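You operate a simulated robot arm through the tools that you are given. There is no shell and no other tool. Be economical: measure what you need, move in short steps, check, and stop when the job is done.

The job below is to be done with a simulated two-armed robot. You get a single attempt, and the scene is never put back.

JOB
Pick up the oil bottle from the chalkboard side of the table with one hand, pass it to the other hand and put it on the worktop over the dryer. Set down upright: oil bottle.

The check looks at the end state, three seconds after you hand in, the way a careful person would. Anything else that was tipped, shoved, dropped, spilled or broken makes it a failure.

ROBOT AND FRAMES
Two 7-joint arms with two-finger parallel grippers on one trunk, on a base that drives. Base frame: it is fixed to the floor where the robot stands at the start and does not move with it; the origin is under the middle of the robot, x ahead of it, y to its left, z up. Lengths are in m, angles in degrees, forces in N, time in s.
The left shoulder is at the start at [0.05, 0.177, 1.029], the right one opposite. With the tool pointing down near the work surface each hand reaches from about 0.22 to 0.7 m from the robot's upright axis, wherever it stands, measured 20 degrees to its own side. Places, roughly: worktop over the dryer [-0.3, 1.6, 0.9]. Payload 3.43 kg a hand.
Tool frame (each hand has its own): the origin (TCP) lies between the finger pads and is the grasp point; the fingertips stand 0.034 m ahead of it; z points along the fingers, y is the line along which they close. Largest opening 0.128 m; finger width 0.024, thickness 0.012; the body of the gripper, 0.048 by 0.13 m, starts 0.096 m behind the TCP.
Orientation is told as [roll, pitch, yaw] about the base's x, y, z axes, in that order, counted from this pose: with the fingers straight down and closing along the base's y, the tool's x points along the base's -x, its y along +y and its z along -z.

CONTROLS
- The arms move only by the tool move_arm. It takes "left_deltas", "right_deltas" or both (then of equal length, played together; a hand with none holds still); each is a list of rows, each a list of 2 entries, a list of its own where there are three numbers: the shift along the base's x, y, z in m, then the turn, a rotation vector about the base's x, y, z in degrees. In form: [[[tx, ty, tz], [rx, ry, rz]], ...]. A call has 1 to 20 rows; each row shifts and turns the commanded pose from where the row before left it. "left_grip" and "right_grip" are, for a hand that has rows, the finger opening in m, from 0 to 0.128, set as the call begins (left out, the last holds). Each row takes 0.2 s and may step no farther than 0.05 m and 8.6 degrees from the row before; otherwise, or with a gripper value out of range, the whole call is refused. Where a pose cannot be reached the arm comes as near as it can. A force on the tool above 40 N (or 10 N above the force at the start of the call, whichever is more), or a blocked arm, ends the call early, and 0.2 s more pass. Each finger travels about 0.108 m/s and halts on what it meets, pressing with about 25 N; the grip force reading is that of the motor and also rises with nothing between the fingers. The clock runs only during rows and for 0.2 s after the last one: add rows that do not move to give the fingers time. It gives the time, the measured TCP pose, the force on the tool (base axes), the opening and the grip force at its end, in the units of the frame above (readings bear some noise), with the torque about the TCP (base axes, N m) and any sound that the robot's microphone picked up.
- Cameras (640 x 400 px; columns grow to the right, rows downward): "scene" is now at [0.1462, -0.0145, 1.2156]; the picture's right is [-0.16, -0.99, 0.00], its down [-0.37, 0.06, -0.93] and it looks along [0.92, -0.15, -0.38] (base axes); focal length 262 px, centre (320, 200). "left" rides on the left gripper at [0.076, 0.011, -0.16] in its tool frame; the picture's right is [-0.15, 0.99, 0.00], its down [-0.88, -0.13, -0.46] and it looks along [-0.45, -0.07, 0.89] (tool axes); focal length 234 px, centre (320, 200). "right" rides on the right gripper at [0.076, -0.011, -0.16] in its tool frame; the picture's right is [0.15, 0.99, 0.00], its down [-0.88, 0.13, -0.46] and it looks along [-0.45, 0.07, 0.89] (tool axes); focal length 234 px, centre (320, 200). There is no depth. A picture from a camera that has moved, and an enlarged one, comes with that camera's place and axes in the base frame and with its lens. The place of the scene camera against the robot may be out by one fixed shift of up to 0.018 m in any direction.
- capture(camera): a new picture of that camera. No time passes.
- lift_body(by): slides the trunk up (or, below 0, down) by that many m; the arms and the scene camera ride with it, the base frame stays. It gives what a move gives, with no picture.
- roll_base(legs): drives the robot by 1 to 6 legs, each [ahead, turn to the left] in m and degrees, along the robot's own axes; the way and the turn of a leg run together, so that a leg with both is an arc; at most 1.5 m and 180 degrees a leg. The arms and the cameras ride along, it lands a little off, and it stops where it bumps. It gives what a move gives.
- head_to(pan, tilt): turns the head with the scene camera to pan (to the left, within 80 degrees either way) and tilt (down, from -29 to 69), counted from straight ahead of the robot. It gives what a move gives.
- zoom(camera, box): a new picture of the part [left, top, right, bottom] of that camera's present view, enlarged. No time passes.
- finish_job(): hands the job in; it is judged then, once.

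Work in short steps. Places have to be worked out from the pictures, the camera data and where the tool is seen: move nearer, look again, correct. Check each grasp and each placing, and mend what went wrong. You have 120 turns and 108 pictures in all, those below and enlarged ones among them. Open the grippers and draw the arms clear of the work before you hand the job in, unless the task says otherwise; then end with one line.

The tools are called after ">>>" as a command line: name --argument value ..., lists and objects as JSON in quotes. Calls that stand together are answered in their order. move_arm: Moves the arms, as the interface text tells. Its arguments: {"type":"object","properties":{"left_deltas":{"type":"array","items":{"type":"array"}},"left_grip":{"type":"number"},"right_deltas":{"type":"array","items":{"type":"array"}},"right_grip":{"type":"number"}},"required":[]} The other tools are called the same way: lift_body (by) slides the trunk up or down; roll_base (legs) drives the base; head_to (pan, tilt) turns the head that bears the scene camera; capture (camera) takes a picture; zoom (camera, box) takes an enlarged picture of a part of a camera's view; finish_job () hands the job in.

At the start:

```text
time_s: 0.0
left_position: [0.4899, 0.1042, 1.0458]
left_tcp_rot: [0.0, -0.1, 0.0]
left_wrist_force: [-0.3, -0.7, -0.7]
left_ft_torque: [-0.04, -0.05, 0.0]
left_opening: 0.1282
left_gripper_force: 0.2
right_position: [0.4216, -0.2827, 0.9926]
right_tcp_rot: [0.0, -0.1, 0.0]
right_wrist_force: [1.0, 0.2, -0.9]
right_ft_torque: [0.01, -0.02, -0.01]
right_opening: 0.128
right_gripper_force: 0.0
trunk travel left (down, up): [-0.2, 0.201]
robot x, y, heading: [0.0011, -0.0002, 0.2]
head pan, tilt: [-9.0, 22.1]
```

scene: 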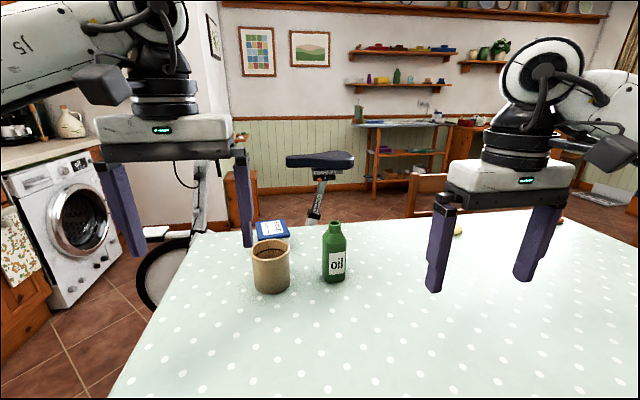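
right: 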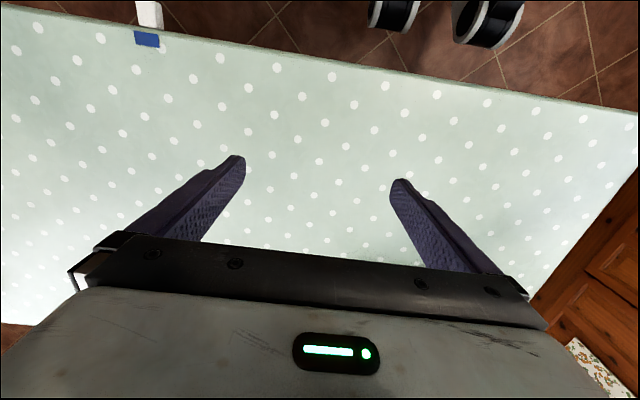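
left: 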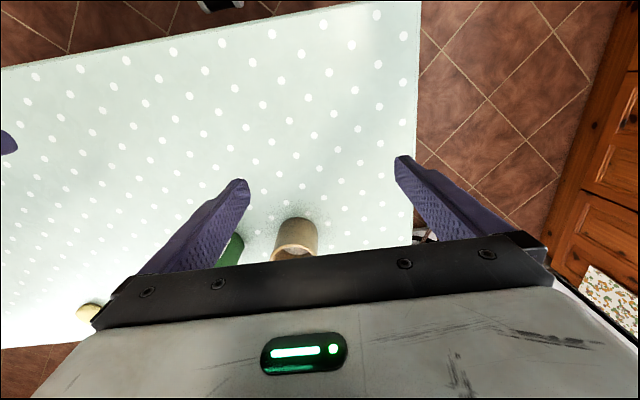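

The picture shows a bottle labelled oil near [0.7, -0.14]. I look around for the chalkboard, the dryer and any second bottle.

>>> head_to --pan 75 --tilt 20

>>> capture --camera "scene"

>>> head_to --pan -60 --tilt 20

>>> capture --camera "scene"

```text
time_s: 1.6
left_position: [0.4898, 0.1044, 1.047]
left_tcp_rot: [0.0, 0.0, 0.0]
left_wrist_force: [-0.1, 0.2, -0.3]
left_ft_torque: [0.01, -0.01, 0.03]
left_opening: 0.128
left_gripper_force: 0.0
right_position: [0.422, -0.2822, 0.995]
right_tcp_rot: [0.0, 0.0, 0.0]
right_wrist_force: [1.3, 0.4, -0.6]
right_ft_torque: [-0.02, -0.01, -0.01]
right_opening: 0.1282
right_gripper_force: 0.1
trunk travel left (down, up): [-0.2, 0.201]
robot x, y, heading: [0.0013, 0.0018, 0.0]
head pan, tilt: [75.0, 20.0]
```

```text
104 pictures are left
camera scene: at [0.0787, 0.09, 1.219], right [0.97, -0.26, 0.0], down [-0.09, -0.33, -0.94], along [0.24, 0.91, -0.34], focal length 262 px, centre (320, 200)
```

scene: 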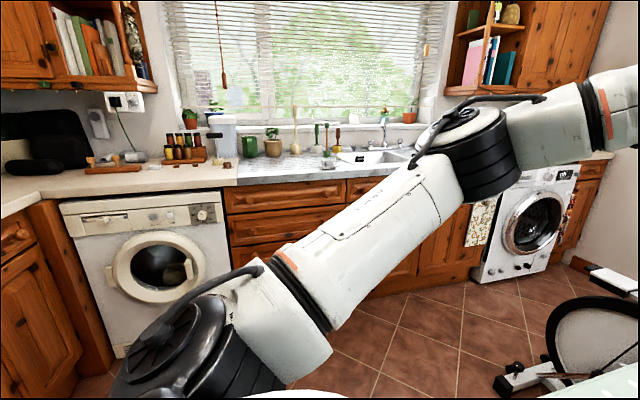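

```text
time_s: 3.8
left_position: [0.4893, 0.1052, 1.0469]
left_tcp_rot: [-0.1, 0.0, -0.1]
left_wrist_force: [0.1, -0.2, -0.2]
left_ft_torque: [0.01, -0.01, 0.02]
left_opening: 0.128
left_gripper_force: 0.0
right_position: [0.4221, -0.2815, 0.9946]
right_tcp_rot: [0.0, -0.1, 0.0]
right_wrist_force: [0.0, 0.1, 0.2]
right_ft_torque: [-0.02, 0.02, 0.01]
right_opening: 0.1278
right_gripper_force: 0.0
trunk travel left (down, up): [-0.2, 0.201]
robot x, y, heading: [-0.0022, 0.0009, 0.2]
head pan, tilt: [-60.0, 20.0]
```

```text
103 pictures are left
camera scene: at [0.1011, -0.0805, 1.219], right [-0.87, -0.5, 0.0], down [-0.17, 0.3, -0.94], along [0.47, -0.81, -0.34], focal length 262 px, centre (320, 200)
```

scene: 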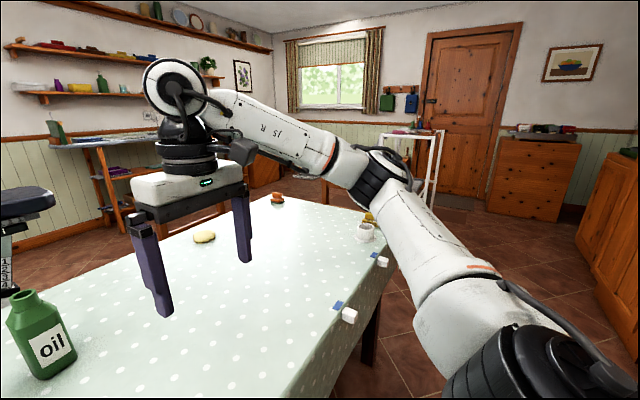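

I see just one oil bottle on the table, and the dryer's worktop has a free front area. Next I look at the bottle closely.

>>> head_to --pan -12 --tilt 40

>>> capture --camera "scene"

>>> zoom --camera "scene" --box '[220, 70, 440, 208]'

```text
time_s: 4.9
left_position: [0.4903, 0.1044, 1.0471]
left_tcp_rot: [0.0, 0.1, 0.0]
left_wrist_force: [0.4, 0.0, -0.3]
left_ft_torque: [0.01, -0.01, -0.01]
left_opening: 0.1281
left_gripper_force: 0.1
right_position: [0.4224, -0.2829, 0.9937]
right_tcp_rot: [0.1, 0.0, 0.0]
right_wrist_force: [-0.3, -0.7, 1.0]
right_ft_torque: [-0.02, 0.0, 0.03]
right_opening: 0.1279
right_gripper_force: 0.1
trunk travel left (down, up): [-0.2, 0.201]
robot x, y, heading: [-0.0003, -0.0001, 0.1]
head pan, tilt: [-12.0, 40.0]
```

```text
102 pictures are left
camera scene: at [0.1376, -0.0176, 1.1876], right [-0.21, -0.98, 0.0], down [-0.63, 0.13, -0.77], along [0.75, -0.16, -0.64], focal length 262 px, centre (320, 200)
```

scene: 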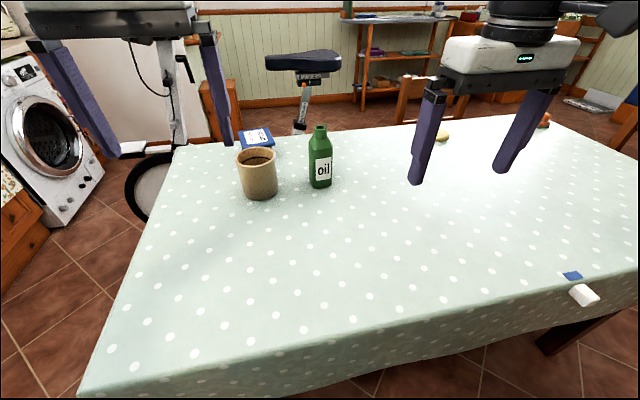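

```text
2.90 times, centred on (330, 139) of scene
camera zoom: at [0.1376, -0.0176, 1.1876], right [-0.21, -0.98, 0.0], down [-0.63, 0.13, -0.77], along [0.75, -0.16, -0.64], focal length 758 px, centre (291, 377)
```

zoom: 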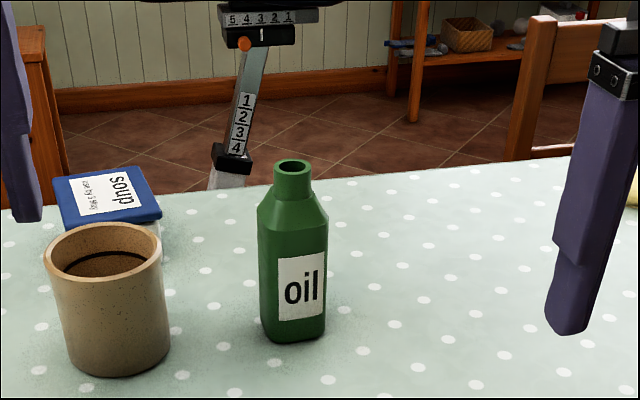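

The bottle is about 0.16 m tall, with a square body about 0.06 m wide and 0.1 m high. It stands near [0.72, -0.143], with the mug near y≈0.03. I pitch the right tool forward and come nearer with that hand.

>>> move_arm --right_deltas '[[[0.02, 0.02, -0.005], [0, -8.5, 0]], [[0.02, 0.02, -0.005], [0, -8.5, 0]], [[0.02, 0.02, -0.005], [0, -8.5, 0]], [[0.02, 0.02, -0.005], [0, -8.5, 0]], [[0.02, 0.02, -0.005], [0, -8.5, 0]], [[0.02, 0.02, -0.005], [0, -8.5, 0]]]' --right_grip 0.128

>>> capture --camera "right"

>>> capture --camera "scene"

```text
time_s: 6.3
left_position: [0.49, 0.1054, 1.0462]
left_tcp_rot: [0.0, 0.0, 0.0]
left_wrist_force: [-0.3, 0.2, -0.5]
left_ft_torque: [0.04, 0.03, 0.0]
left_opening: 0.1279
left_gripper_force: 0.0
right_position: [0.5419, -0.1623, 0.964]
right_tcp_rot: [0.1, -51.1, -0.1]
right_wrist_force: [-0.3, -0.2, -0.3]
right_ft_torque: [0.04, 0.0, -0.02]
right_opening: 0.1279
right_gripper_force: 0.0
trunk travel left (down, up): [-0.2, 0.201]
robot x, y, heading: [-0.0004, 0.0023, -0.1]
head pan, tilt: [-12.0, 40.0]
```

```text
100 pictures are left
camera right: at [0.3717, -0.1739, 1.0049], right [-0.09, 0.99, -0.11], down [0.2, 0.13, 0.97], along [0.98, 0.07, -0.21], focal length 234 px, centre (320, 200)
```

right: 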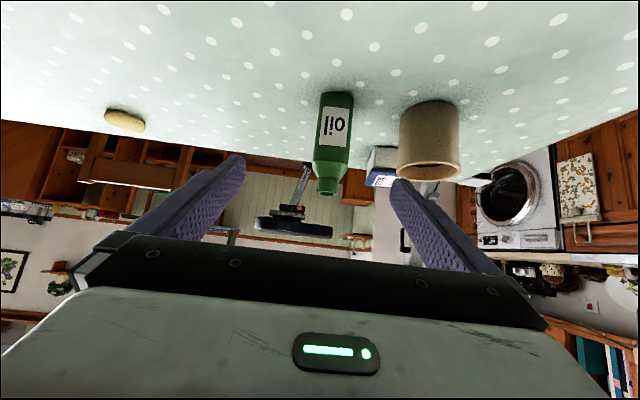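

```text
99 pictures are left
camera scene: at [0.1378, -0.0175, 1.1875], right [-0.21, -0.98, 0.0], down [-0.63, 0.13, -0.77], along [0.75, -0.16, -0.64], focal length 262 px, centre (320, 200)
```

scene: 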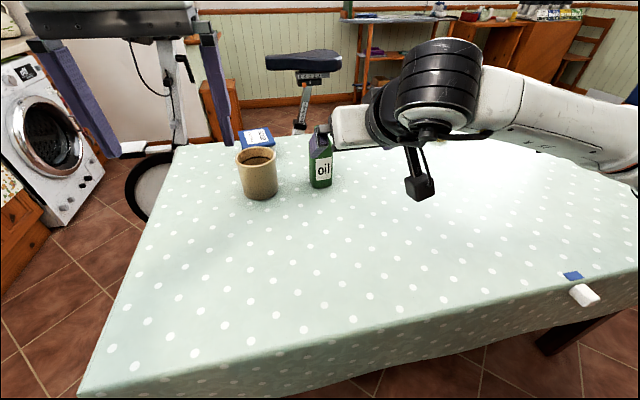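

The base front edge works out at about [0.70, -0.143]. I zoom in to judge the bottle's yaw.

>>> zoom --camera "right" --box '[270, 80, 400, 200]'

```text
3.33 times, centred on (335, 140) of right
camera zoom: at [0.3717, -0.1739, 1.0049], right [-0.09, 0.99, -0.11], down [0.2, 0.13, 0.97], along [0.98, 0.07, -0.21], focal length 781 px, centre (270, 400)
```

zoom: 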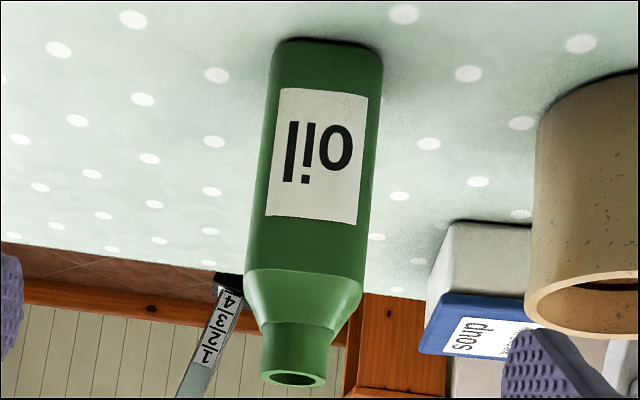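

The bottle's front face is turned about +8° and its centre is near [0.729, -0.138]. I go to a pre-grasp pose on that line and look.

>>> move_arm --right_deltas '[[[0.025, 0.003, -0.027], [0, 0, 4]], [[0.025, 0.003, -0.027], [0, 0, 4]], [[0.026, 0.003, -0.028], [0, 0, 0]], [[0, 0, 0], [0, 0, 0]]]'

>>> capture --camera "right"

```text
time_s: 7.3
left_position: [0.4895, 0.1045, 1.0477]
left_tcp_rot: [0.0, 0.1, -0.1]
left_wrist_force: [-0.5, 0.8, 0.5]
left_ft_torque: [-0.04, -0.03, 0.01]
left_opening: 0.128
left_gripper_force: 0.1
right_position: [0.6192, -0.1538, 0.8835]
right_tcp_rot: [0.0, -51.0, 8.1]
right_wrist_force: [0.7, 0.1, -0.5]
right_ft_torque: [-0.01, 0.0, -0.03]
right_opening: 0.128
right_gripper_force: 0.1
trunk travel left (down, up): [-0.2, 0.201]
robot x, y, heading: [-0.0029, -0.001, 0.1]
head pan, tilt: [-12.0, 40.0]
```

```text
97 pictures are left
camera right: at [0.4515, -0.189, 0.9234], right [-0.23, 0.97, -0.11], down [0.18, 0.16, 0.97], along [0.96, 0.2, -0.21], focal length 234 px, centre (320, 200)
```

right: 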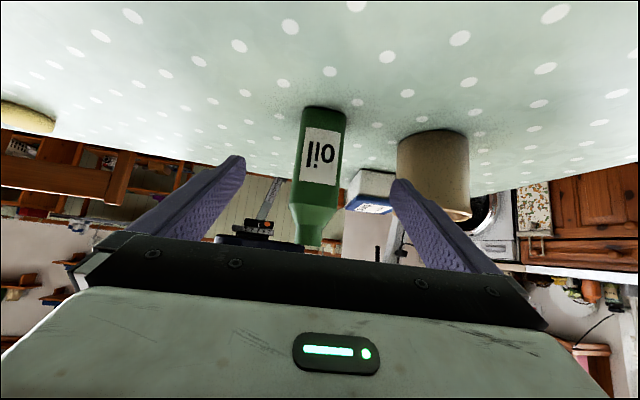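

Bottle centre is refined to about [0.727, -0.140]. I advance the open hand around the lower body.

>>> move_arm --right_deltas '[[[0.02, 0.003, -0.017], [0, 0, 0]], [[0.02, 0.003, -0.017], [0, 0, 0]], [[0.02, 0.003, -0.017], [0, 0, 0]], [[0.02, 0.002, -0.016], [0, 0, 0]], [[0.018, 0.002, -0.016], [0, 0, 0]], [[0, 0, 0], [0, 0, 0]]]'

>>> capture --camera "right"

>>> capture --camera "scene"

```text
time_s: 8.7
left_position: [0.491, 0.1056, 1.0465]
left_tcp_rot: [0.1, 0.0, 0.0]
left_wrist_force: [0.2, -0.1, 0.2]
left_ft_torque: [0.02, 0.01, 0.0]
left_opening: 0.1282
left_gripper_force: 0.1
right_position: [0.7153, -0.1397, 0.7984]
right_tcp_rot: [0.1, -51.0, 8.0]
right_wrist_force: [-0.2, 0.5, -0.2]
right_ft_torque: [0.02, 0.03, 0.0]
right_opening: 0.1281
right_gripper_force: 0.0
trunk travel left (down, up): [-0.2, 0.201]
robot x, y, heading: [0.0003, 0.0016, 0.2]
head pan, tilt: [-12.0, 40.0]
```

```text
96 pictures are left
camera right: at [0.5494, -0.1758, 0.8402], right [-0.23, 0.97, -0.11], down [0.18, 0.16, 0.97], along [0.96, 0.2, -0.21], focal length 234 px, centre (320, 200)
```

right: 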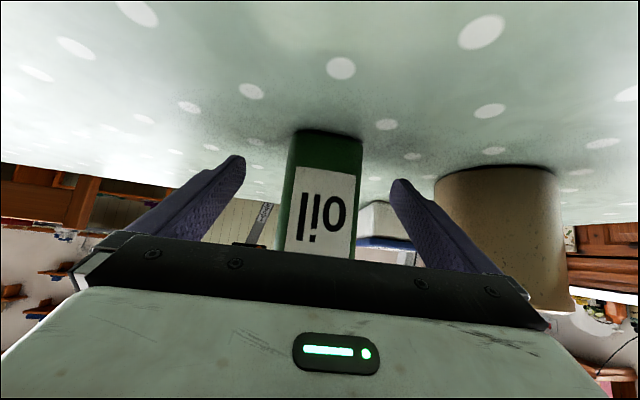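

```text
95 pictures are left
camera scene: at [0.1377, -0.0176, 1.1876], right [-0.21, -0.98, 0.0], down [-0.63, 0.13, -0.77], along [0.75, -0.16, -0.64], focal length 262 px, centre (320, 200)
```

scene: 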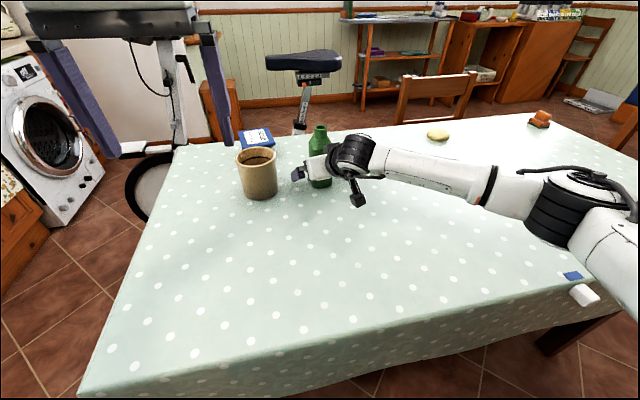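

The bottle sits centred between the fingers, so I close the right gripper.

>>> move_arm --right_deltas '[[[0, 0, 0], [0, 0, 0]], [[0, 0, 0], [0, 0, 0]], [[0, 0, 0], [0, 0, 0]], [[0, 0, 0], [0, 0, 0]], [[0, 0, 0], [0, 0, 0]]]' --right_grip 0.03

>>> capture --camera "right"

```text
time_s: 9.9
left_position: [0.4895, 0.1043, 1.0486]
left_tcp_rot: [0.0, 0.0, 0.0]
left_wrist_force: [0.2, 0.4, 0.5]
left_ft_torque: [0.0, -0.05, 0.0]
left_opening: 0.128
left_gripper_force: 0.1
right_position: [0.7171, -0.1394, 0.7992]
right_tcp_rot: [0.0, -51.0, 7.9]
right_wrist_force: [0.1, -0.2, 1.1]
right_ft_torque: [0.04, 0.07, 0.0]
right_opening: 0.0557
right_gripper_force: 24.9
trunk travel left (down, up): [-0.2, 0.201]
robot x, y, heading: [-0.0008, 0.001, -0.1]
head pan, tilt: [-12.0, 40.0]
```

```text
94 pictures are left
camera right: at [0.5492, -0.1762, 0.8404], right [-0.23, 0.97, -0.11], down [0.18, 0.16, 0.97], along [0.96, 0.2, -0.21], focal length 234 px, centre (320, 200)
```

right: 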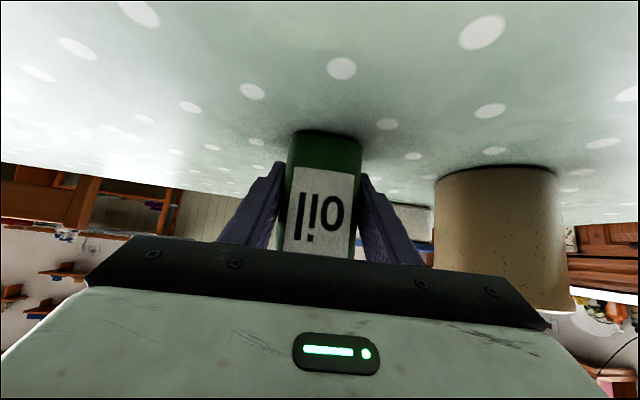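

Held firmly at 0.056 m. I lift straight up and check.

>>> move_arm --right_deltas '[[[0, 0, 0.01], [0, 0, 0]], [[0, 0, 0.02], [0, 0, 0]], [[0, 0, 0.025], [0, 0, 0]], [[0, 0, 0.025], [0, 0, 0]], [[0, 0, 0.025], [0, 0, 0]], [[0, 0, 0.025], [0, 0, 0]], [[0, 0, 0.02], [0, 0, 0]], [[0, 0, 0], [0, 0, 0]]]'

>>> capture --camera "right"

>>> capture --camera "scene"

```text
time_s: 11.7
left_position: [0.4899, 0.1042, 1.0476]
left_tcp_rot: [0.0, -0.1, 0.0]
left_wrist_force: [-0.6, 0.2, 0.4]
left_ft_torque: [0.02, -0.03, 0.01]
left_opening: 0.1281
left_gripper_force: 0.0
right_position: [0.7158, -0.1394, 0.9491]
right_tcp_rot: [0.0, -51.0, 8.0]
right_wrist_force: [0.1, -0.1, -2.6]
right_ft_torque: [0.03, 0.03, 0.0]
right_opening: 0.0558
right_gripper_force: 25.1
trunk travel left (down, up): [-0.2, 0.201]
robot x, y, heading: [0.0009, -0.0037, -0.1]
head pan, tilt: [-12.0, 40.0]
```

```text
93 pictures are left
camera right: at [0.5486, -0.1759, 0.9899], right [-0.23, 0.97, -0.11], down [0.18, 0.16, 0.97], along [0.96, 0.2, -0.21], focal length 234 px, centre (320, 200)
```

right: 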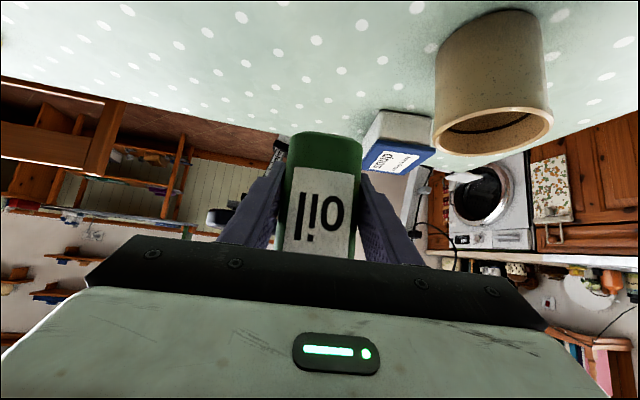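

```text
92 pictures are left
camera scene: at [0.138, -0.0177, 1.1875], right [-0.21, -0.98, 0.0], down [-0.63, 0.13, -0.77], along [0.75, -0.16, -0.64], focal length 262 px, centre (320, 200)
```

scene: 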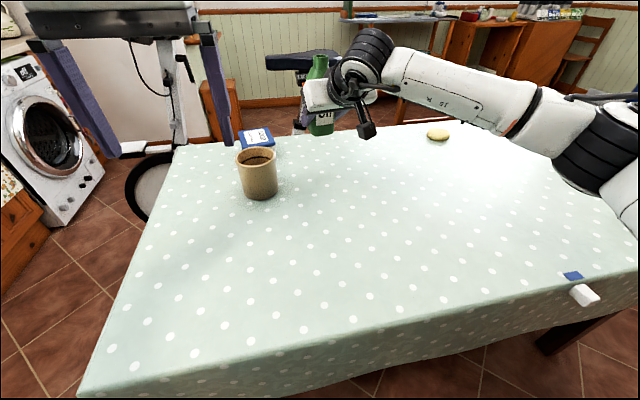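

The bottle is lifted and upright. I bring it in front of the robot and raise the left hand above the bottle's height, with its yaw matched.

>>> move_arm --right_deltas '[[[-0.015, 0.006, 0], [0, 0, 0]], [[-0.025, 0.01, 0], [0, 0, 0]], [[-0.025, 0.01, 0], [0, 0, 0]], [[-0.025, 0.01, 0], [0, 0, 0]], [[-0.025, 0.01, 0], [0, 0, 0]], [[-0.02, 0.008, 0], [0, 0, 0]], [[-0.015, 0.006, 0], [0, 0, 0]], [[0, 0, 0], [0, 0, 0]]]' --left_deltas '[[[0, 0, 0.02], [0, 0, 4]], [[0, 0, 0.02], [0, 0, 4]], [[0, 0, 0.02], [0, 0, 0]], [[0, 0, 0.02], [0, 0, 0]], [[0, 0, 0.02], [0, 0, 0]], [[0, 0, 0], [0, 0, 0]], [[0, 0, 0], [0, 0, 0]], [[0, 0, 0], [0, 0, 0]]]'

>>> capture --camera "left"

>>> capture --camera "scene"

```text
time_s: 13.5
left_position: [0.4892, 0.1051, 1.1476]
left_tcp_rot: [0.1, 0.0, 8.0]
left_wrist_force: [-0.6, 0.3, 0.1]
left_ft_torque: [-0.02, 0.01, -0.03]
left_opening: 0.1278
left_gripper_force: 0.1
right_position: [0.5653, -0.0806, 0.9484]
right_tcp_rot: [0.0, -50.9, 7.9]
right_wrist_force: [1.4, -0.4, -4.2]
right_ft_torque: [0.01, 0.02, -0.03]
right_opening: 0.0556
right_gripper_force: 25.2
trunk travel left (down, up): [-0.2, 0.201]
robot x, y, heading: [0.001, -0.0, -0.1]
head pan, tilt: [-12.0, 40.0]
```

```text
91 pictures are left
camera left: at [0.4138, 0.1048, 1.3062], right [0.01, 1.0, 0.0], down [0.89, -0.01, 0.46], along [0.46, 0.0, -0.89], focal length 234 px, centre (320, 200)
```

left: 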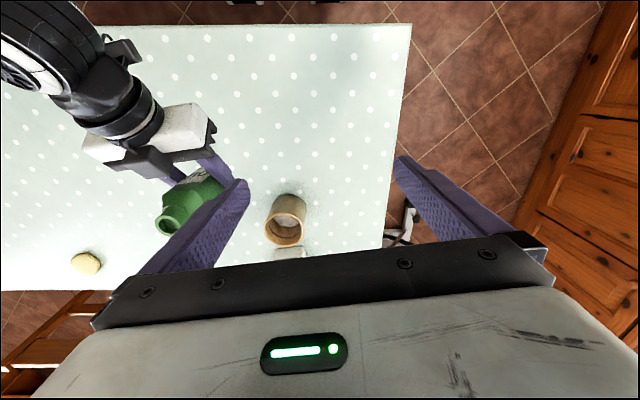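

```text
90 pictures are left
camera scene: at [0.1379, -0.0176, 1.1875], right [-0.21, -0.98, 0.0], down [-0.63, 0.13, -0.77], along [0.75, -0.16, -0.64], focal length 262 px, centre (320, 200)
```

scene: 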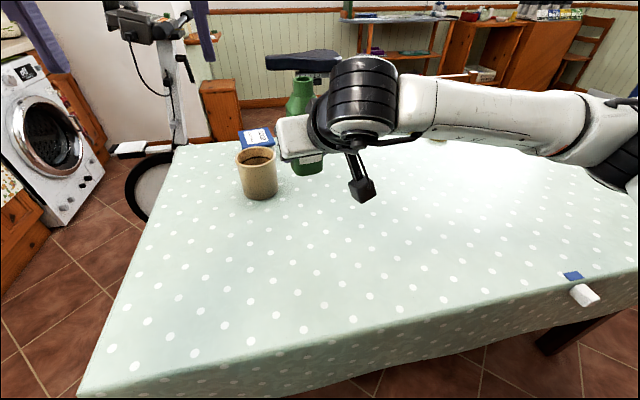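

The bottle axis is near [0.572, -0.079], with the rim at z≈1.06. I slide the left hand over it at the current height and check.

>>> move_arm --left_deltas '[[[0.013, -0.026, 0], [0, 0, 0]], [[0.013, -0.026, 0], [0, 0, 0]], [[0.013, -0.026, 0], [0, 0, 0]], [[0.013, -0.026, 0], [0, 0, 0]], [[0.013, -0.026, 0], [0, 0, 0]], [[0.013, -0.026, 0], [0, 0, 0]], [[0.013, -0.028, 0], [0, 0, 0]], [[0, 0, 0], [0, 0, 0]]]'

>>> capture --camera "left"

>>> capture --camera "scene"

```text
time_s: 15.3
left_position: [0.5144, 0.0013, 1.1183]
left_tcp_rot: [-5.0, 1.9, 14.4]
left_wrist_force: [-0.8, 0.1, 0.6]
left_ft_torque: [-0.03, 0.01, 0.02]
left_opening: 0.1281
left_gripper_force: 0.0
left hand out of reach, approached as far as the arm can: row 2, 3, 4, 5, 6, 7
right_position: [0.5656, -0.0806, 0.9487]
right_tcp_rot: [-0.1, -50.9, 8.1]
right_wrist_force: [-0.3, 0.4, -2.8]
right_ft_torque: [0.01, 0.02, 0.02]
right_opening: 0.0558
right_gripper_force: 25.2
trunk travel left (down, up): [-0.2, 0.201]
robot x, y, heading: [0.0003, -0.0003, -0.0]
head pan, tilt: [-12.0, 40.0]
stopped in row 8 (left hand): the arm was blocked; the commanded pose is now the measured one
```

```text
89 pictures are left
camera left: at [0.4411, 0.009, 1.2781], right [-0.11, 0.99, -0.09], down [0.89, 0.14, 0.44], along [0.44, -0.03, -0.9], focal length 234 px, centre (320, 200)
```

left: 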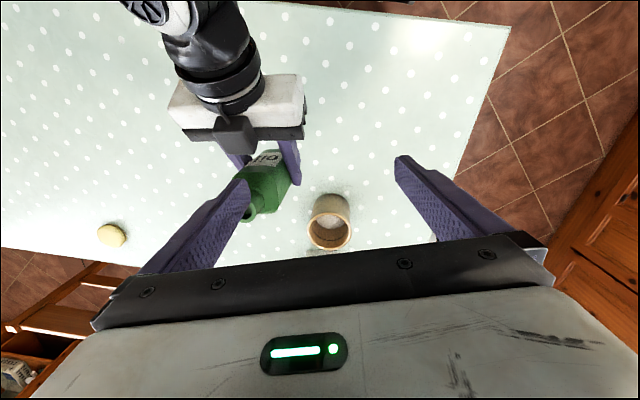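

```text
88 pictures are left
camera scene: at [0.1378, -0.0173, 1.1875], right [-0.21, -0.98, 0.0], down [-0.63, 0.13, -0.77], along [0.75, -0.16, -0.64], focal length 262 px, centre (320, 200)
```

scene: 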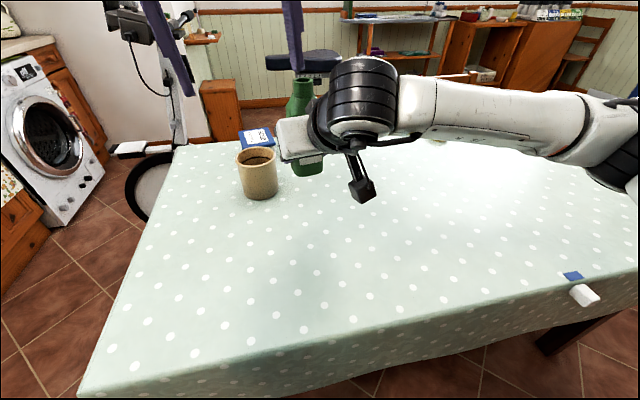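

The left hand ran out of reach at that height, so I back it off and straighten it. The pass will be done lower and nearer to the left side.

>>> move_arm --left_deltas '[[[-0.005, 0.025, 0.005], [1.8, 0.2, -2]], [[-0.005, 0.025, 0.005], [1.8, -1, -2]], [[-0.005, 0.025, 0.0], [1.4, -1, -2.4]], [[-0.01, 0.035, 0], [0, 0, 0]], [[0, 0.035, 0], [0, 0, 0]], [[0, 0, 0], [0, 0, 0]]]'

```text
time_s: 16.7
left_position: [0.4884, 0.1461, 1.1284]
left_tcp_rot: [-0.1, -0.9, 7.7]
left_wrist_force: [0.2, 0.2, 1.0]
left_ft_torque: [-0.01, -0.02, -0.02]
left_opening: 0.1281
left_gripper_force: 0.0
right_position: [0.5647, -0.0807, 0.9489]
right_tcp_rot: [0.1, -50.9, 7.9]
right_wrist_force: [-0.4, 0.0, -3.0]
right_ft_torque: [0.0, 0.03, 0.0]
right_opening: 0.0557
right_gripper_force: 25.5
trunk travel left (down, up): [-0.2, 0.201]
robot x, y, heading: [0.0028, -0.0012, -0.2]
head pan, tilt: [-12.0, 40.0]
```

Now I lower and shift the right hand with the bottle to about [0.50, 0.03, 0.85].

>>> move_arm --right_deltas '[[[-0.01, 0.012, -0.012], [0, 0, 0]], [[-0.01, 0.016, -0.015], [0, 0, 0]], [[-0.01, 0.016, -0.015], [0, 0, 0]], [[-0.01, 0.016, -0.015], [0, 0, 0]], [[-0.01, 0.016, -0.015], [0, 0, 0]], [[-0.008, 0.016, -0.015], [0, 0, 0]], [[-0.006, 0.016, -0.012], [0, 0, 0]], [[0, 0, 0], [0, 0, 0]]]'

>>> capture --camera "left"

>>> capture --camera "scene"

```text
time_s: 18.5
left_position: [0.4899, 0.1459, 1.1284]
left_tcp_rot: [-0.3, -0.9, 7.8]
left_wrist_force: [-0.6, -0.3, 0.3]
left_ft_torque: [0.0, 0.01, 0.0]
left_opening: 0.1279
left_gripper_force: 0.0
right_position: [0.5019, 0.0264, 0.8489]
right_tcp_rot: [-0.1, -50.9, 7.9]
right_wrist_force: [-0.3, 0.0, -2.8]
right_ft_torque: [0.0, 0.01, 0.0]
right_opening: 0.0559
right_gripper_force: 25.4
trunk travel left (down, up): [-0.2, 0.201]
robot x, y, heading: [0.0021, 0.0011, 0.1]
head pan, tilt: [-12.0, 40.0]
```

```text
87 pictures are left
camera left: at [0.4103, 0.1461, 1.2863], right [0.01, 1.0, 0.0], down [0.88, -0.01, 0.47], along [0.47, -0.01, -0.88], focal length 234 px, centre (320, 200)
```

left: 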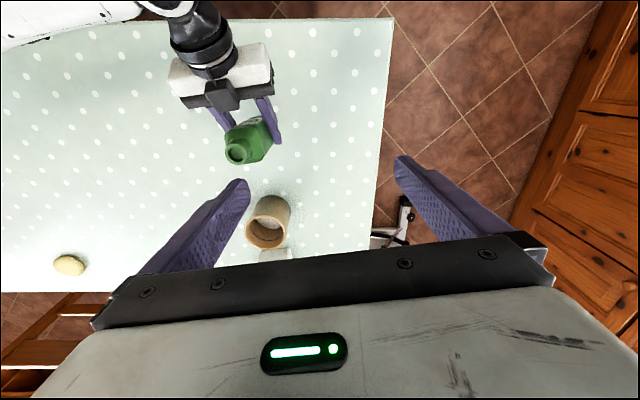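

```text
86 pictures are left
camera scene: at [0.1379, -0.0176, 1.1875], right [-0.21, -0.98, 0.0], down [-0.63, 0.13, -0.77], along [0.75, -0.16, -0.64], focal length 262 px, centre (320, 200)
```

scene: 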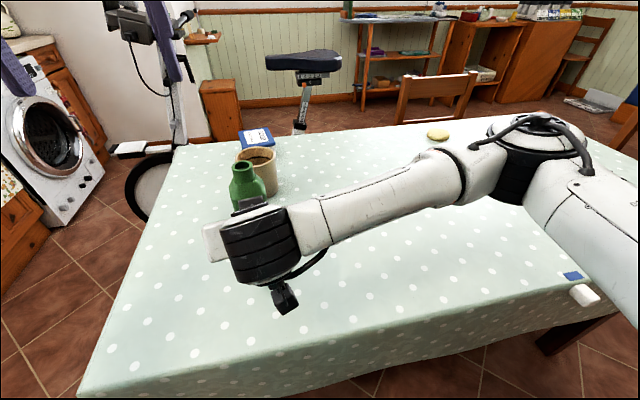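

The bottle axis is at about [0.512, 0.025], with the rim at z≈0.957. I lower the left hand to just above rim height and slide it over the bottle.

>>> move_arm --left_deltas '[[[0.005, 0, -0.03], [0, 0, 0]], [[0.005, 0, -0.03], [0, 0, 0]], [[0.005, -0.01, -0.03], [0, 0.4, 0]], [[0.005, -0.025, -0.005], [0, 0.5, 0]], [[0.005, -0.03, 0], [0, 0, 0]], [[0.005, -0.03, 0], [0, 0, 0]], [[0, -0.026, 0], [0, 0, 0]], [[0, 0, 0], [0, 0, 0]]]'

>>> capture --camera "left"

>>> capture --camera "scene"

```text
time_s: 20.3
left_position: [0.5173, 0.0249, 1.0323]
left_tcp_rot: [0.0, 0.1, 7.9]
left_wrist_force: [0.5, -1.1, 0.6]
left_ft_torque: [0.0, 0.0, 0.03]
left_opening: 0.1281
left_gripper_force: 0.0
right_position: [0.5013, 0.0266, 0.8488]
right_tcp_rot: [0.0, -51.0, 7.9]
right_wrist_force: [-0.3, -0.1, -2.2]
right_ft_torque: [0.0, 0.01, -0.02]
right_opening: 0.056
right_gripper_force: 24.9
trunk travel left (down, up): [-0.2, 0.201]
robot x, y, heading: [0.0018, 0.0013, 0.0]
head pan, tilt: [-12.0, 40.0]
```

```text
85 pictures are left
camera left: at [0.4429, 0.0248, 1.1916], right [0.01, 1.0, 0.0], down [0.89, -0.01, 0.46], along [0.46, -0.01, -0.89], focal length 234 px, centre (320, 200)
```

left: 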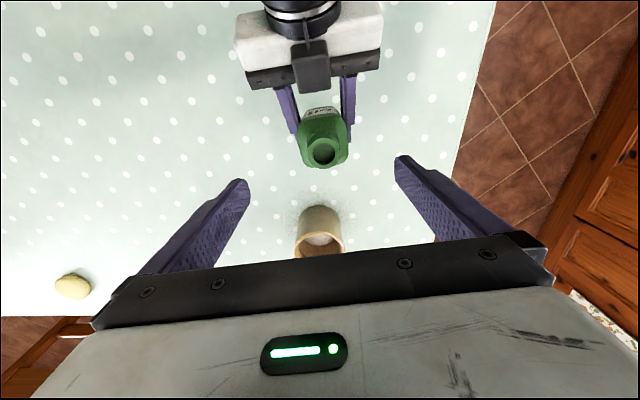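

```text
84 pictures are left
camera scene: at [0.1379, -0.0176, 1.1875], right [-0.21, -0.98, 0.0], down [-0.63, 0.13, -0.77], along [0.75, -0.16, -0.64], focal length 262 px, centre (320, 200)
```

scene: 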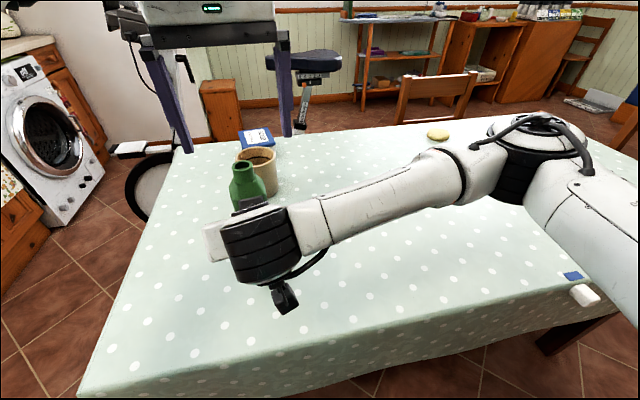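

The hand is centred over the bottle and slightly forward, as planned. I descend so the tips straddle the upper body.

>>> move_arm --left_deltas '[[[0, 0, -0.02], [0, 0, 0]], [[0.002, 0.001, -0.025], [0, 0, 0]], [[0, 0, -0.025], [0, 0, 0]], [[0, 0, -0.025], [0, 0, 0]], [[0, 0, -0.02], [0, 0, 0]], [[0, 0, -0.017], [0, 0, 0]], [[0, 0, 0], [0, 0, 0]]]'

>>> capture --camera "left"

>>> capture --camera "scene"

>>> capture --camera "right"

```text
time_s: 21.9
left_position: [0.5203, 0.0256, 0.9005]
left_tcp_rot: [-0.1, 0.0, 7.8]
left_wrist_force: [-0.1, -0.3, -0.3]
left_ft_torque: [-0.01, -0.04, -0.02]
left_opening: 0.1284
left_gripper_force: 0.1
right_position: [0.5024, 0.027, 0.8499]
right_tcp_rot: [0.0, -51.0, 8.0]
right_wrist_force: [0.1, -0.4, -2.4]
right_ft_torque: [0.04, 0.05, 0.02]
right_opening: 0.0558
right_gripper_force: 24.8
trunk travel left (down, up): [-0.2, 0.201]
robot x, y, heading: [0.0038, -0.0007, -0.1]
head pan, tilt: [-12.0, 40.0]
```

```text
83 pictures are left
camera left: at [0.4451, 0.0264, 1.0595], right [0.01, 1.0, 0.0], down [0.89, -0.01, 0.46], along [0.46, -0.01, -0.89], focal length 234 px, centre (320, 200)
```

left: 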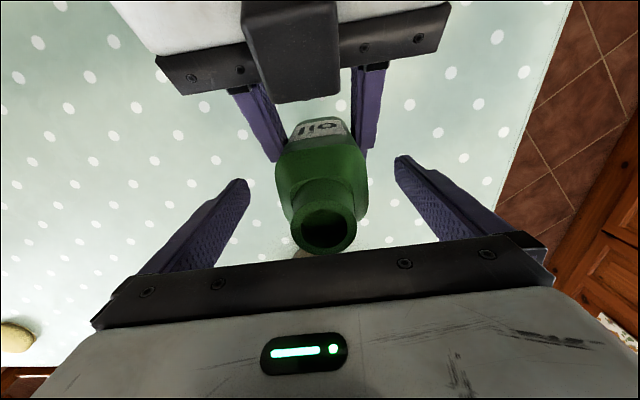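

```text
82 pictures are left
camera scene: at [0.1379, -0.0176, 1.1875], right [-0.21, -0.98, 0.0], down [-0.63, 0.13, -0.77], along [0.75, -0.16, -0.64], focal length 262 px, centre (320, 200)
```

scene: 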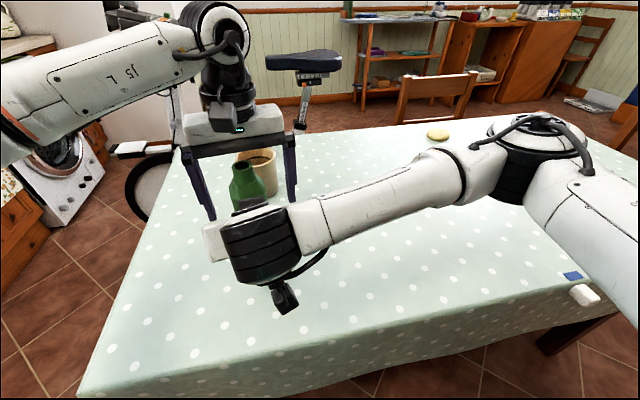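

```text
81 pictures are left
camera right: at [0.335, -0.0087, 0.8906], right [-0.23, 0.97, -0.11], down [0.18, 0.16, 0.97], along [0.96, 0.2, -0.21], focal length 234 px, centre (320, 200)
```

right: 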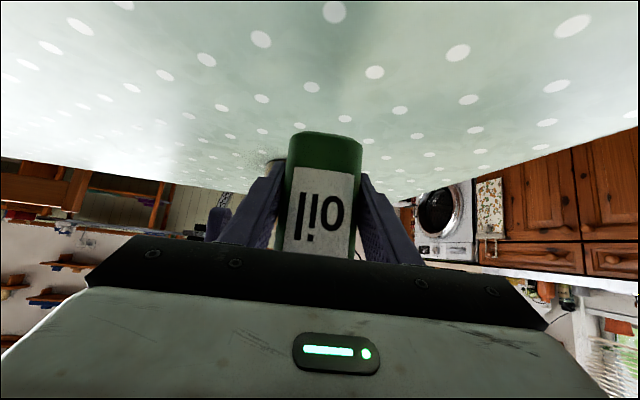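

The left fingers straddle the upper body and stay clear of the right fingers. I close the left gripper.

>>> move_arm --left_deltas '[[[0, 0, 0], [0, 0, 0]], [[0, 0, 0], [0, 0, 0]], [[0, 0, 0], [0, 0, 0]], [[0, 0, 0], [0, 0, 0]], [[0, 0, 0], [0, 0, 0]]]' --left_grip 0.03

>>> capture --camera "left"

```text
time_s: 23.1
left_position: [0.5222, 0.0269, 0.9011]
left_tcp_rot: [0.2, 0.0, 8.0]
left_wrist_force: [1.8, 20.4, -0.2]
left_ft_torque: [-0.01, 0.05, -0.35]
left_opening: 0.0558
left_gripper_force: 24.9
right_position: [0.5048, 0.0257, 0.8496]
right_tcp_rot: [-0.2, -50.9, 7.8]
right_wrist_force: [-1.9, -20.3, -0.2]
right_ft_torque: [1.07, -0.16, -0.02]
right_opening: 0.0556
right_gripper_force: 25.5
trunk travel left (down, up): [-0.2, 0.201]
robot x, y, heading: [0.0014, 0.003, -0.1]
head pan, tilt: [-12.0, 40.0]
```

```text
80 pictures are left
camera left: at [0.4457, 0.0274, 1.0595], right [0.01, 1.0, 0.0], down [0.89, -0.01, 0.46], along [0.46, 0.0, -0.89], focal length 234 px, centre (320, 200)
```

left: 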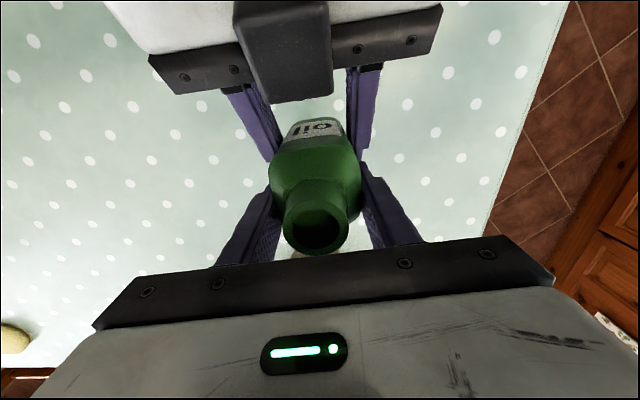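

Both hands hold the bottle, with only a small side preload. I open the right gripper.

>>> move_arm --right_deltas '[[[0, 0, 0], [0, 0, 0]], [[0, 0, 0], [0, 0, 0]], [[0, 0, 0], [0, 0, 0]], [[0, 0, 0], [0, 0, 0]]]' --right_grip 0.11

>>> capture --camera "right"

```text
time_s: 24.1
left_position: [0.5214, 0.0253, 0.8996]
left_tcp_rot: [-0.1, 0.1, 7.8]
left_wrist_force: [0.3, -0.5, 0.8]
left_ft_torque: [-0.03, -0.03, 0.02]
left_opening: 0.0558
left_gripper_force: 24.9
right_position: [0.5026, 0.0256, 0.8503]
right_tcp_rot: [0.0, -51.0, 8.0]
right_wrist_force: [-0.6, 0.3, -0.1]
right_ft_torque: [0.03, 0.0, -0.01]
right_opening: 0.1101
right_gripper_force: 0.0
trunk travel left (down, up): [-0.2, 0.201]
robot x, y, heading: [0.0012, -0.0024, 0.0]
head pan, tilt: [-12.0, 40.0]
```

```text
79 pictures are left
camera right: at [0.335, -0.0086, 0.8907], right [-0.23, 0.97, -0.11], down [0.18, 0.16, 0.97], along [0.96, 0.2, -0.21], focal length 234 px, centre (320, 200)
```

right: 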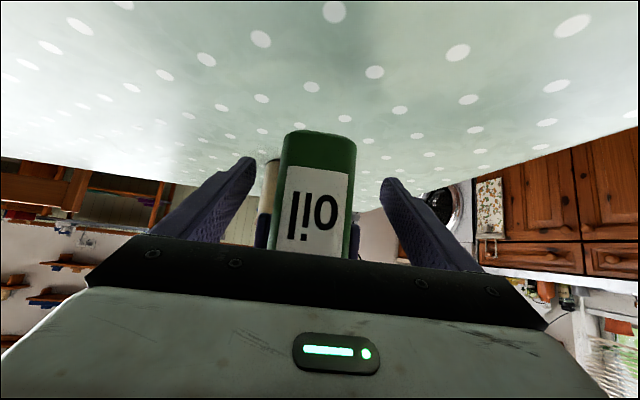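

The right hand has released and the bottle stays with the left. I lift the left hand straight up, out from between the right fingers, then move the right hand aside.

>>> move_arm --left_deltas '[[[0.002, 0, 0.015], [0, 0, 0]], [[0.003, 0, 0.02], [0, 0, 0]], [[0.003, 0, 0.025], [0, 0, 0]], [[0.002, 0, 0.025], [0, 0, 0]], [[0, 0, 0.025], [0, 0, 0]], [[0, 0, 0.015], [0, 0, 0]], [[0, 0, 0], [0, 0, 0]]]'

>>> capture --camera "right"

>>> capture --camera "scene"

```text
time_s: 25.7
left_position: [0.5313, 0.025, 1.0255]
left_tcp_rot: [-0.1, 0.1, 7.8]
left_wrist_force: [0.7, -0.5, -2.5]
left_ft_torque: [0.02, -0.05, 0.06]
left_opening: 0.0562
left_gripper_force: 25.2
right_position: [0.5024, 0.0268, 0.8504]
right_tcp_rot: [0.0, -51.0, 7.9]
right_wrist_force: [-0.1, -0.2, -0.3]
right_ft_torque: [0.04, -0.04, 0.02]
right_opening: 0.1102
right_gripper_force: 0.1
trunk travel left (down, up): [-0.2, 0.201]
robot x, y, heading: [-0.0006, 0.0007, -0.0]
head pan, tilt: [-12.0, 40.0]
```

```text
78 pictures are left
camera right: at [0.335, -0.0087, 0.8907], right [-0.23, 0.97, -0.11], down [0.18, 0.16, 0.97], along [0.96, 0.2, -0.21], focal length 234 px, centre (320, 200)
```

right: 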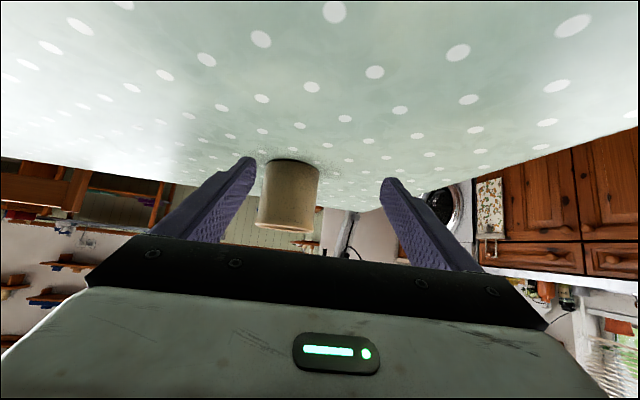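

```text
77 pictures are left
camera scene: at [0.1379, -0.0176, 1.1875], right [-0.21, -0.98, 0.0], down [-0.63, 0.13, -0.77], along [0.75, -0.16, -0.64], focal length 262 px, centre (320, 200)
```

scene: 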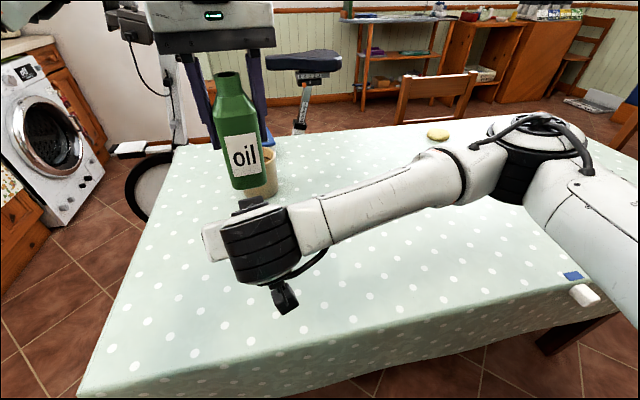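

The pass has worked and the left hand carries the bottle. I tuck the right arm away to its own side.

>>> move_arm --right_deltas '[[[-0.005, -0.035, 0.005], [0, 0, 0]], [[-0.005, -0.035, 0.01], [0, 0, 0]], [[-0.01, -0.035, 0.015], [0, 0, 0]], [[-0.015, -0.035, 0.02], [0, 8.5, -1.3]], [[-0.015, -0.035, 0.02], [0, 8.5, -1.3]], [[-0.015, -0.03, 0.02], [0, 8.5, -1.3]], [[-0.015, -0.03, 0.02], [0, 8.5, -1.3]], [[-0.015, -0.03, 0.02], [0, 8.5, -1.3]], [[-0.015, -0.03, 0.02], [0, 8.5, -1.5]], [[0, 0, 0], [0, 0, 0]]]'

>>> lift_body --by 0.12

>>> head_to --pan 0 --tilt 69

>>> capture --camera "scene"

>>> head_to --pan 80 --tilt 45

>>> capture --camera "scene"

```text
time_s: 27.9
left_position: [0.5309, 0.0255, 1.0243]
left_tcp_rot: [-0.2, 0.0, 7.8]
left_wrist_force: [0.1, 0.1, -2.9]
left_ft_torque: [-0.02, -0.05, 0.01]
left_opening: 0.0555
left_gripper_force: 25.6
right_position: [0.3915, -0.2675, 1.0004]
right_tcp_rot: [2.9, 0.0, -1.9]
right_wrist_force: [-0.4, 0.7, 0.0]
right_ft_torque: [0.01, 0.0, -0.04]
right_opening: 0.1099
right_gripper_force: 0.1
trunk travel left (down, up): [-0.2, 0.201]
robot x, y, heading: [0.0004, 0.0013, -0.1]
head pan, tilt: [-12.0, 40.0]
```

```text
time_s: 29.4
left_position: [0.5299, 0.0249, 1.144]
left_tcp_rot: [-0.1, 0.0, 7.8]
left_wrist_force: [0.0, 0.1, -3.2]
left_ft_torque: [-0.01, -0.04, -0.01]
left_opening: 0.0558
left_gripper_force: 25.2
right_position: [0.3914, -0.2674, 1.1198]
right_tcp_rot: [3.1, -0.2, -2.0]
right_wrist_force: [0.2, 0.9, -0.5]
right_ft_torque: [-0.02, -0.01, 0.01]
right_opening: 0.11
right_gripper_force: 0.0
trunk travel left (down, up): [-0.32, 0.081]
robot x, y, heading: [-0.0004, -0.003, 0.1]
head pan, tilt: [-12.0, 40.0]
```

```text
time_s: 30.3
left_position: [0.5306, 0.0248, 1.1462]
left_tcp_rot: [-0.2, -0.1, 7.9]
left_wrist_force: [0.1, 0.1, -2.3]
left_ft_torque: [-0.02, -0.03, -0.01]
left_opening: 0.056
left_gripper_force: 24.8
right_position: [0.3921, -0.2674, 1.1193]
right_tcp_rot: [3.0, -0.1, -2.0]
right_wrist_force: [0.2, 0.1, -0.1]
right_ft_torque: [0.02, 0.01, 0.02]
right_opening: 0.11
right_gripper_force: 0.1
trunk travel left (down, up): [-0.32, 0.081]
robot x, y, heading: [-0.0011, -0.0011, -0.1]
head pan, tilt: [0.0, 68.8]
```

```text
76 pictures are left
camera scene: at [0.1107, 0.0001, 1.2714], right [0.0, -1.0, 0.0], down [-0.93, 0.0, -0.36], along [0.36, 0.0, -0.93], focal length 262 px, centre (320, 200)
```

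scene: 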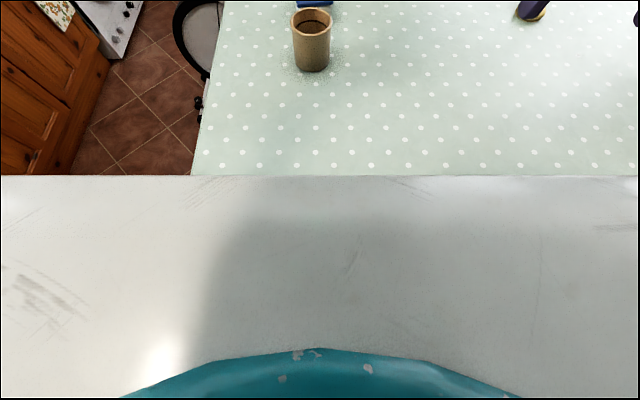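

```text
time_s: 31.8
left_position: [0.5299, 0.0245, 1.1448]
left_tcp_rot: [0.0, 0.0, 7.7]
left_wrist_force: [0.0, 0.0, -3.0]
left_ft_torque: [0.0, -0.03, 0.03]
left_opening: 0.0559
left_gripper_force: 24.9
right_position: [0.3919, -0.2672, 1.1203]
right_tcp_rot: [3.0, -0.1, -2.0]
right_wrist_force: [-0.6, 0.1, -0.1]
right_ft_torque: [0.0, 0.01, -0.02]
right_opening: 0.1103
right_gripper_force: 0.1
trunk travel left (down, up): [-0.32, 0.081]
robot x, y, heading: [0.0046, -0.0022, -0.2]
head pan, tilt: [80.0, 45.0]
```

```text
75 pictures are left
camera scene: at [0.069, 0.0802, 1.3002], right [0.98, -0.17, 0.0], down [-0.12, -0.7, -0.71], along [0.12, 0.7, -0.71], focal length 262 px, centre (320, 200)
```

scene: 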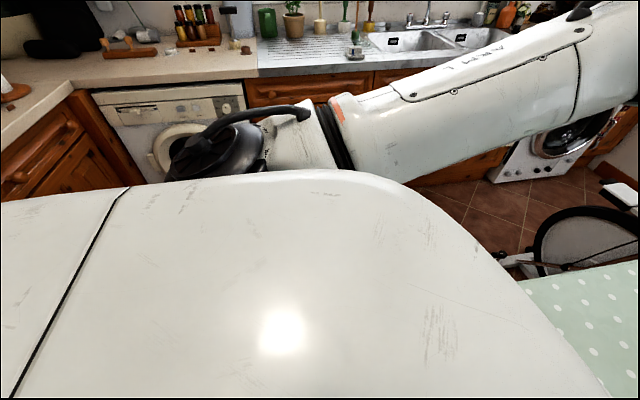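

The right arm is tucked and the bottle base is at about z=1.05. I back away from the table a little and turn left towards the worktop.

>>> roll_base --legs '[[-0.13, 0], [0, 45], [0, 45]]'

>>> head_to --pan 10 --tilt 40

>>> capture --camera "scene"

>>> capture --camera "left"

```text
time_s: 37.2
left_position: [-0.1559, 0.5319, 1.1459]
left_tcp_rot: [0.0, 0.0, 97.8]
left_wrist_force: [0.3, -0.2, -2.9]
left_ft_torque: [0.03, 0.01, -0.06]
left_opening: 0.0558
left_gripper_force: 25.5
right_position: [0.1377, 0.3917, 1.1207]
right_tcp_rot: [2.9, -0.1, 88.0]
right_wrist_force: [-1.2, 0.8, 0.0]
right_ft_torque: [-0.02, -0.03, 0.0]
right_opening: 0.1099
right_gripper_force: 0.1
trunk travel left (down, up): [-0.32, 0.081]
robot x, y, heading: [-0.1277, 0.0015, 89.5]
head pan, tilt: [80.0, 45.0]
```

```text
time_s: 38.6
left_position: [-0.1552, 0.53, 1.1466]
left_tcp_rot: [-0.1, 0.0, 97.7]
left_wrist_force: [-0.5, -0.1, -3.5]
left_ft_torque: [0.03, 0.01, 0.04]
left_opening: 0.0558
left_gripper_force: 25.2
right_position: [0.1371, 0.3923, 1.12]
right_tcp_rot: [3.0, -0.1, 87.9]
right_wrist_force: [0.2, 0.5, 0.3]
right_ft_torque: [0.01, 0.02, -0.02]
right_opening: 0.11
right_gripper_force: 0.0
trunk travel left (down, up): [-0.32, 0.081]
robot x, y, heading: [-0.1308, 0.0058, 90.1]
head pan, tilt: [10.0, 40.0]
```

```text
74 pictures are left
camera scene: at [-0.1605, 0.1541, 1.3075], right [0.98, 0.17, 0.0], down [0.11, -0.63, -0.77], along [-0.13, 0.75, -0.64], focal length 262 px, centre (320, 200)
```

scene: 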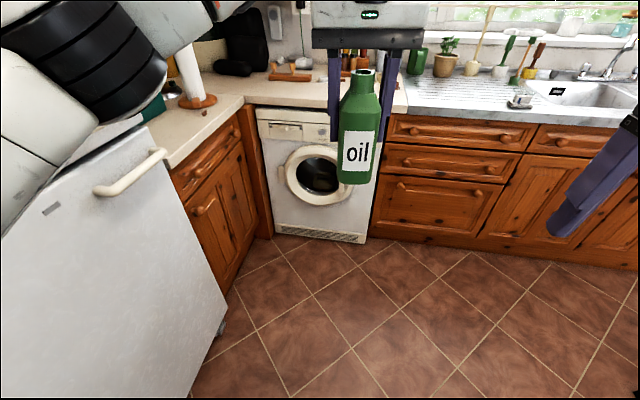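

```text
73 pictures are left
camera left: at [-0.1551, 0.454, 1.3043], right [-1.0, 0.01, 0.0], down [0.01, 0.89, 0.46], along [0.01, 0.46, -0.89], focal length 234 px, centre (320, 200)
```

left: 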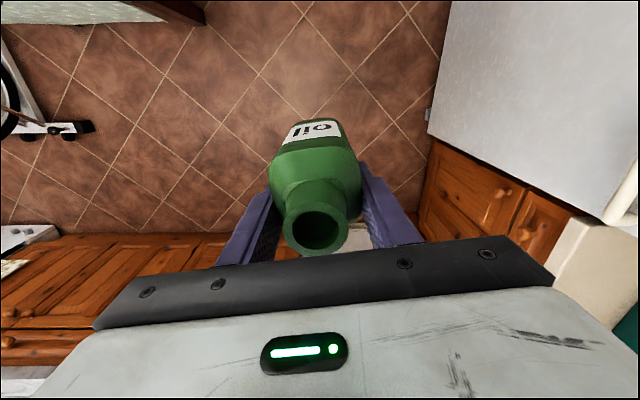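

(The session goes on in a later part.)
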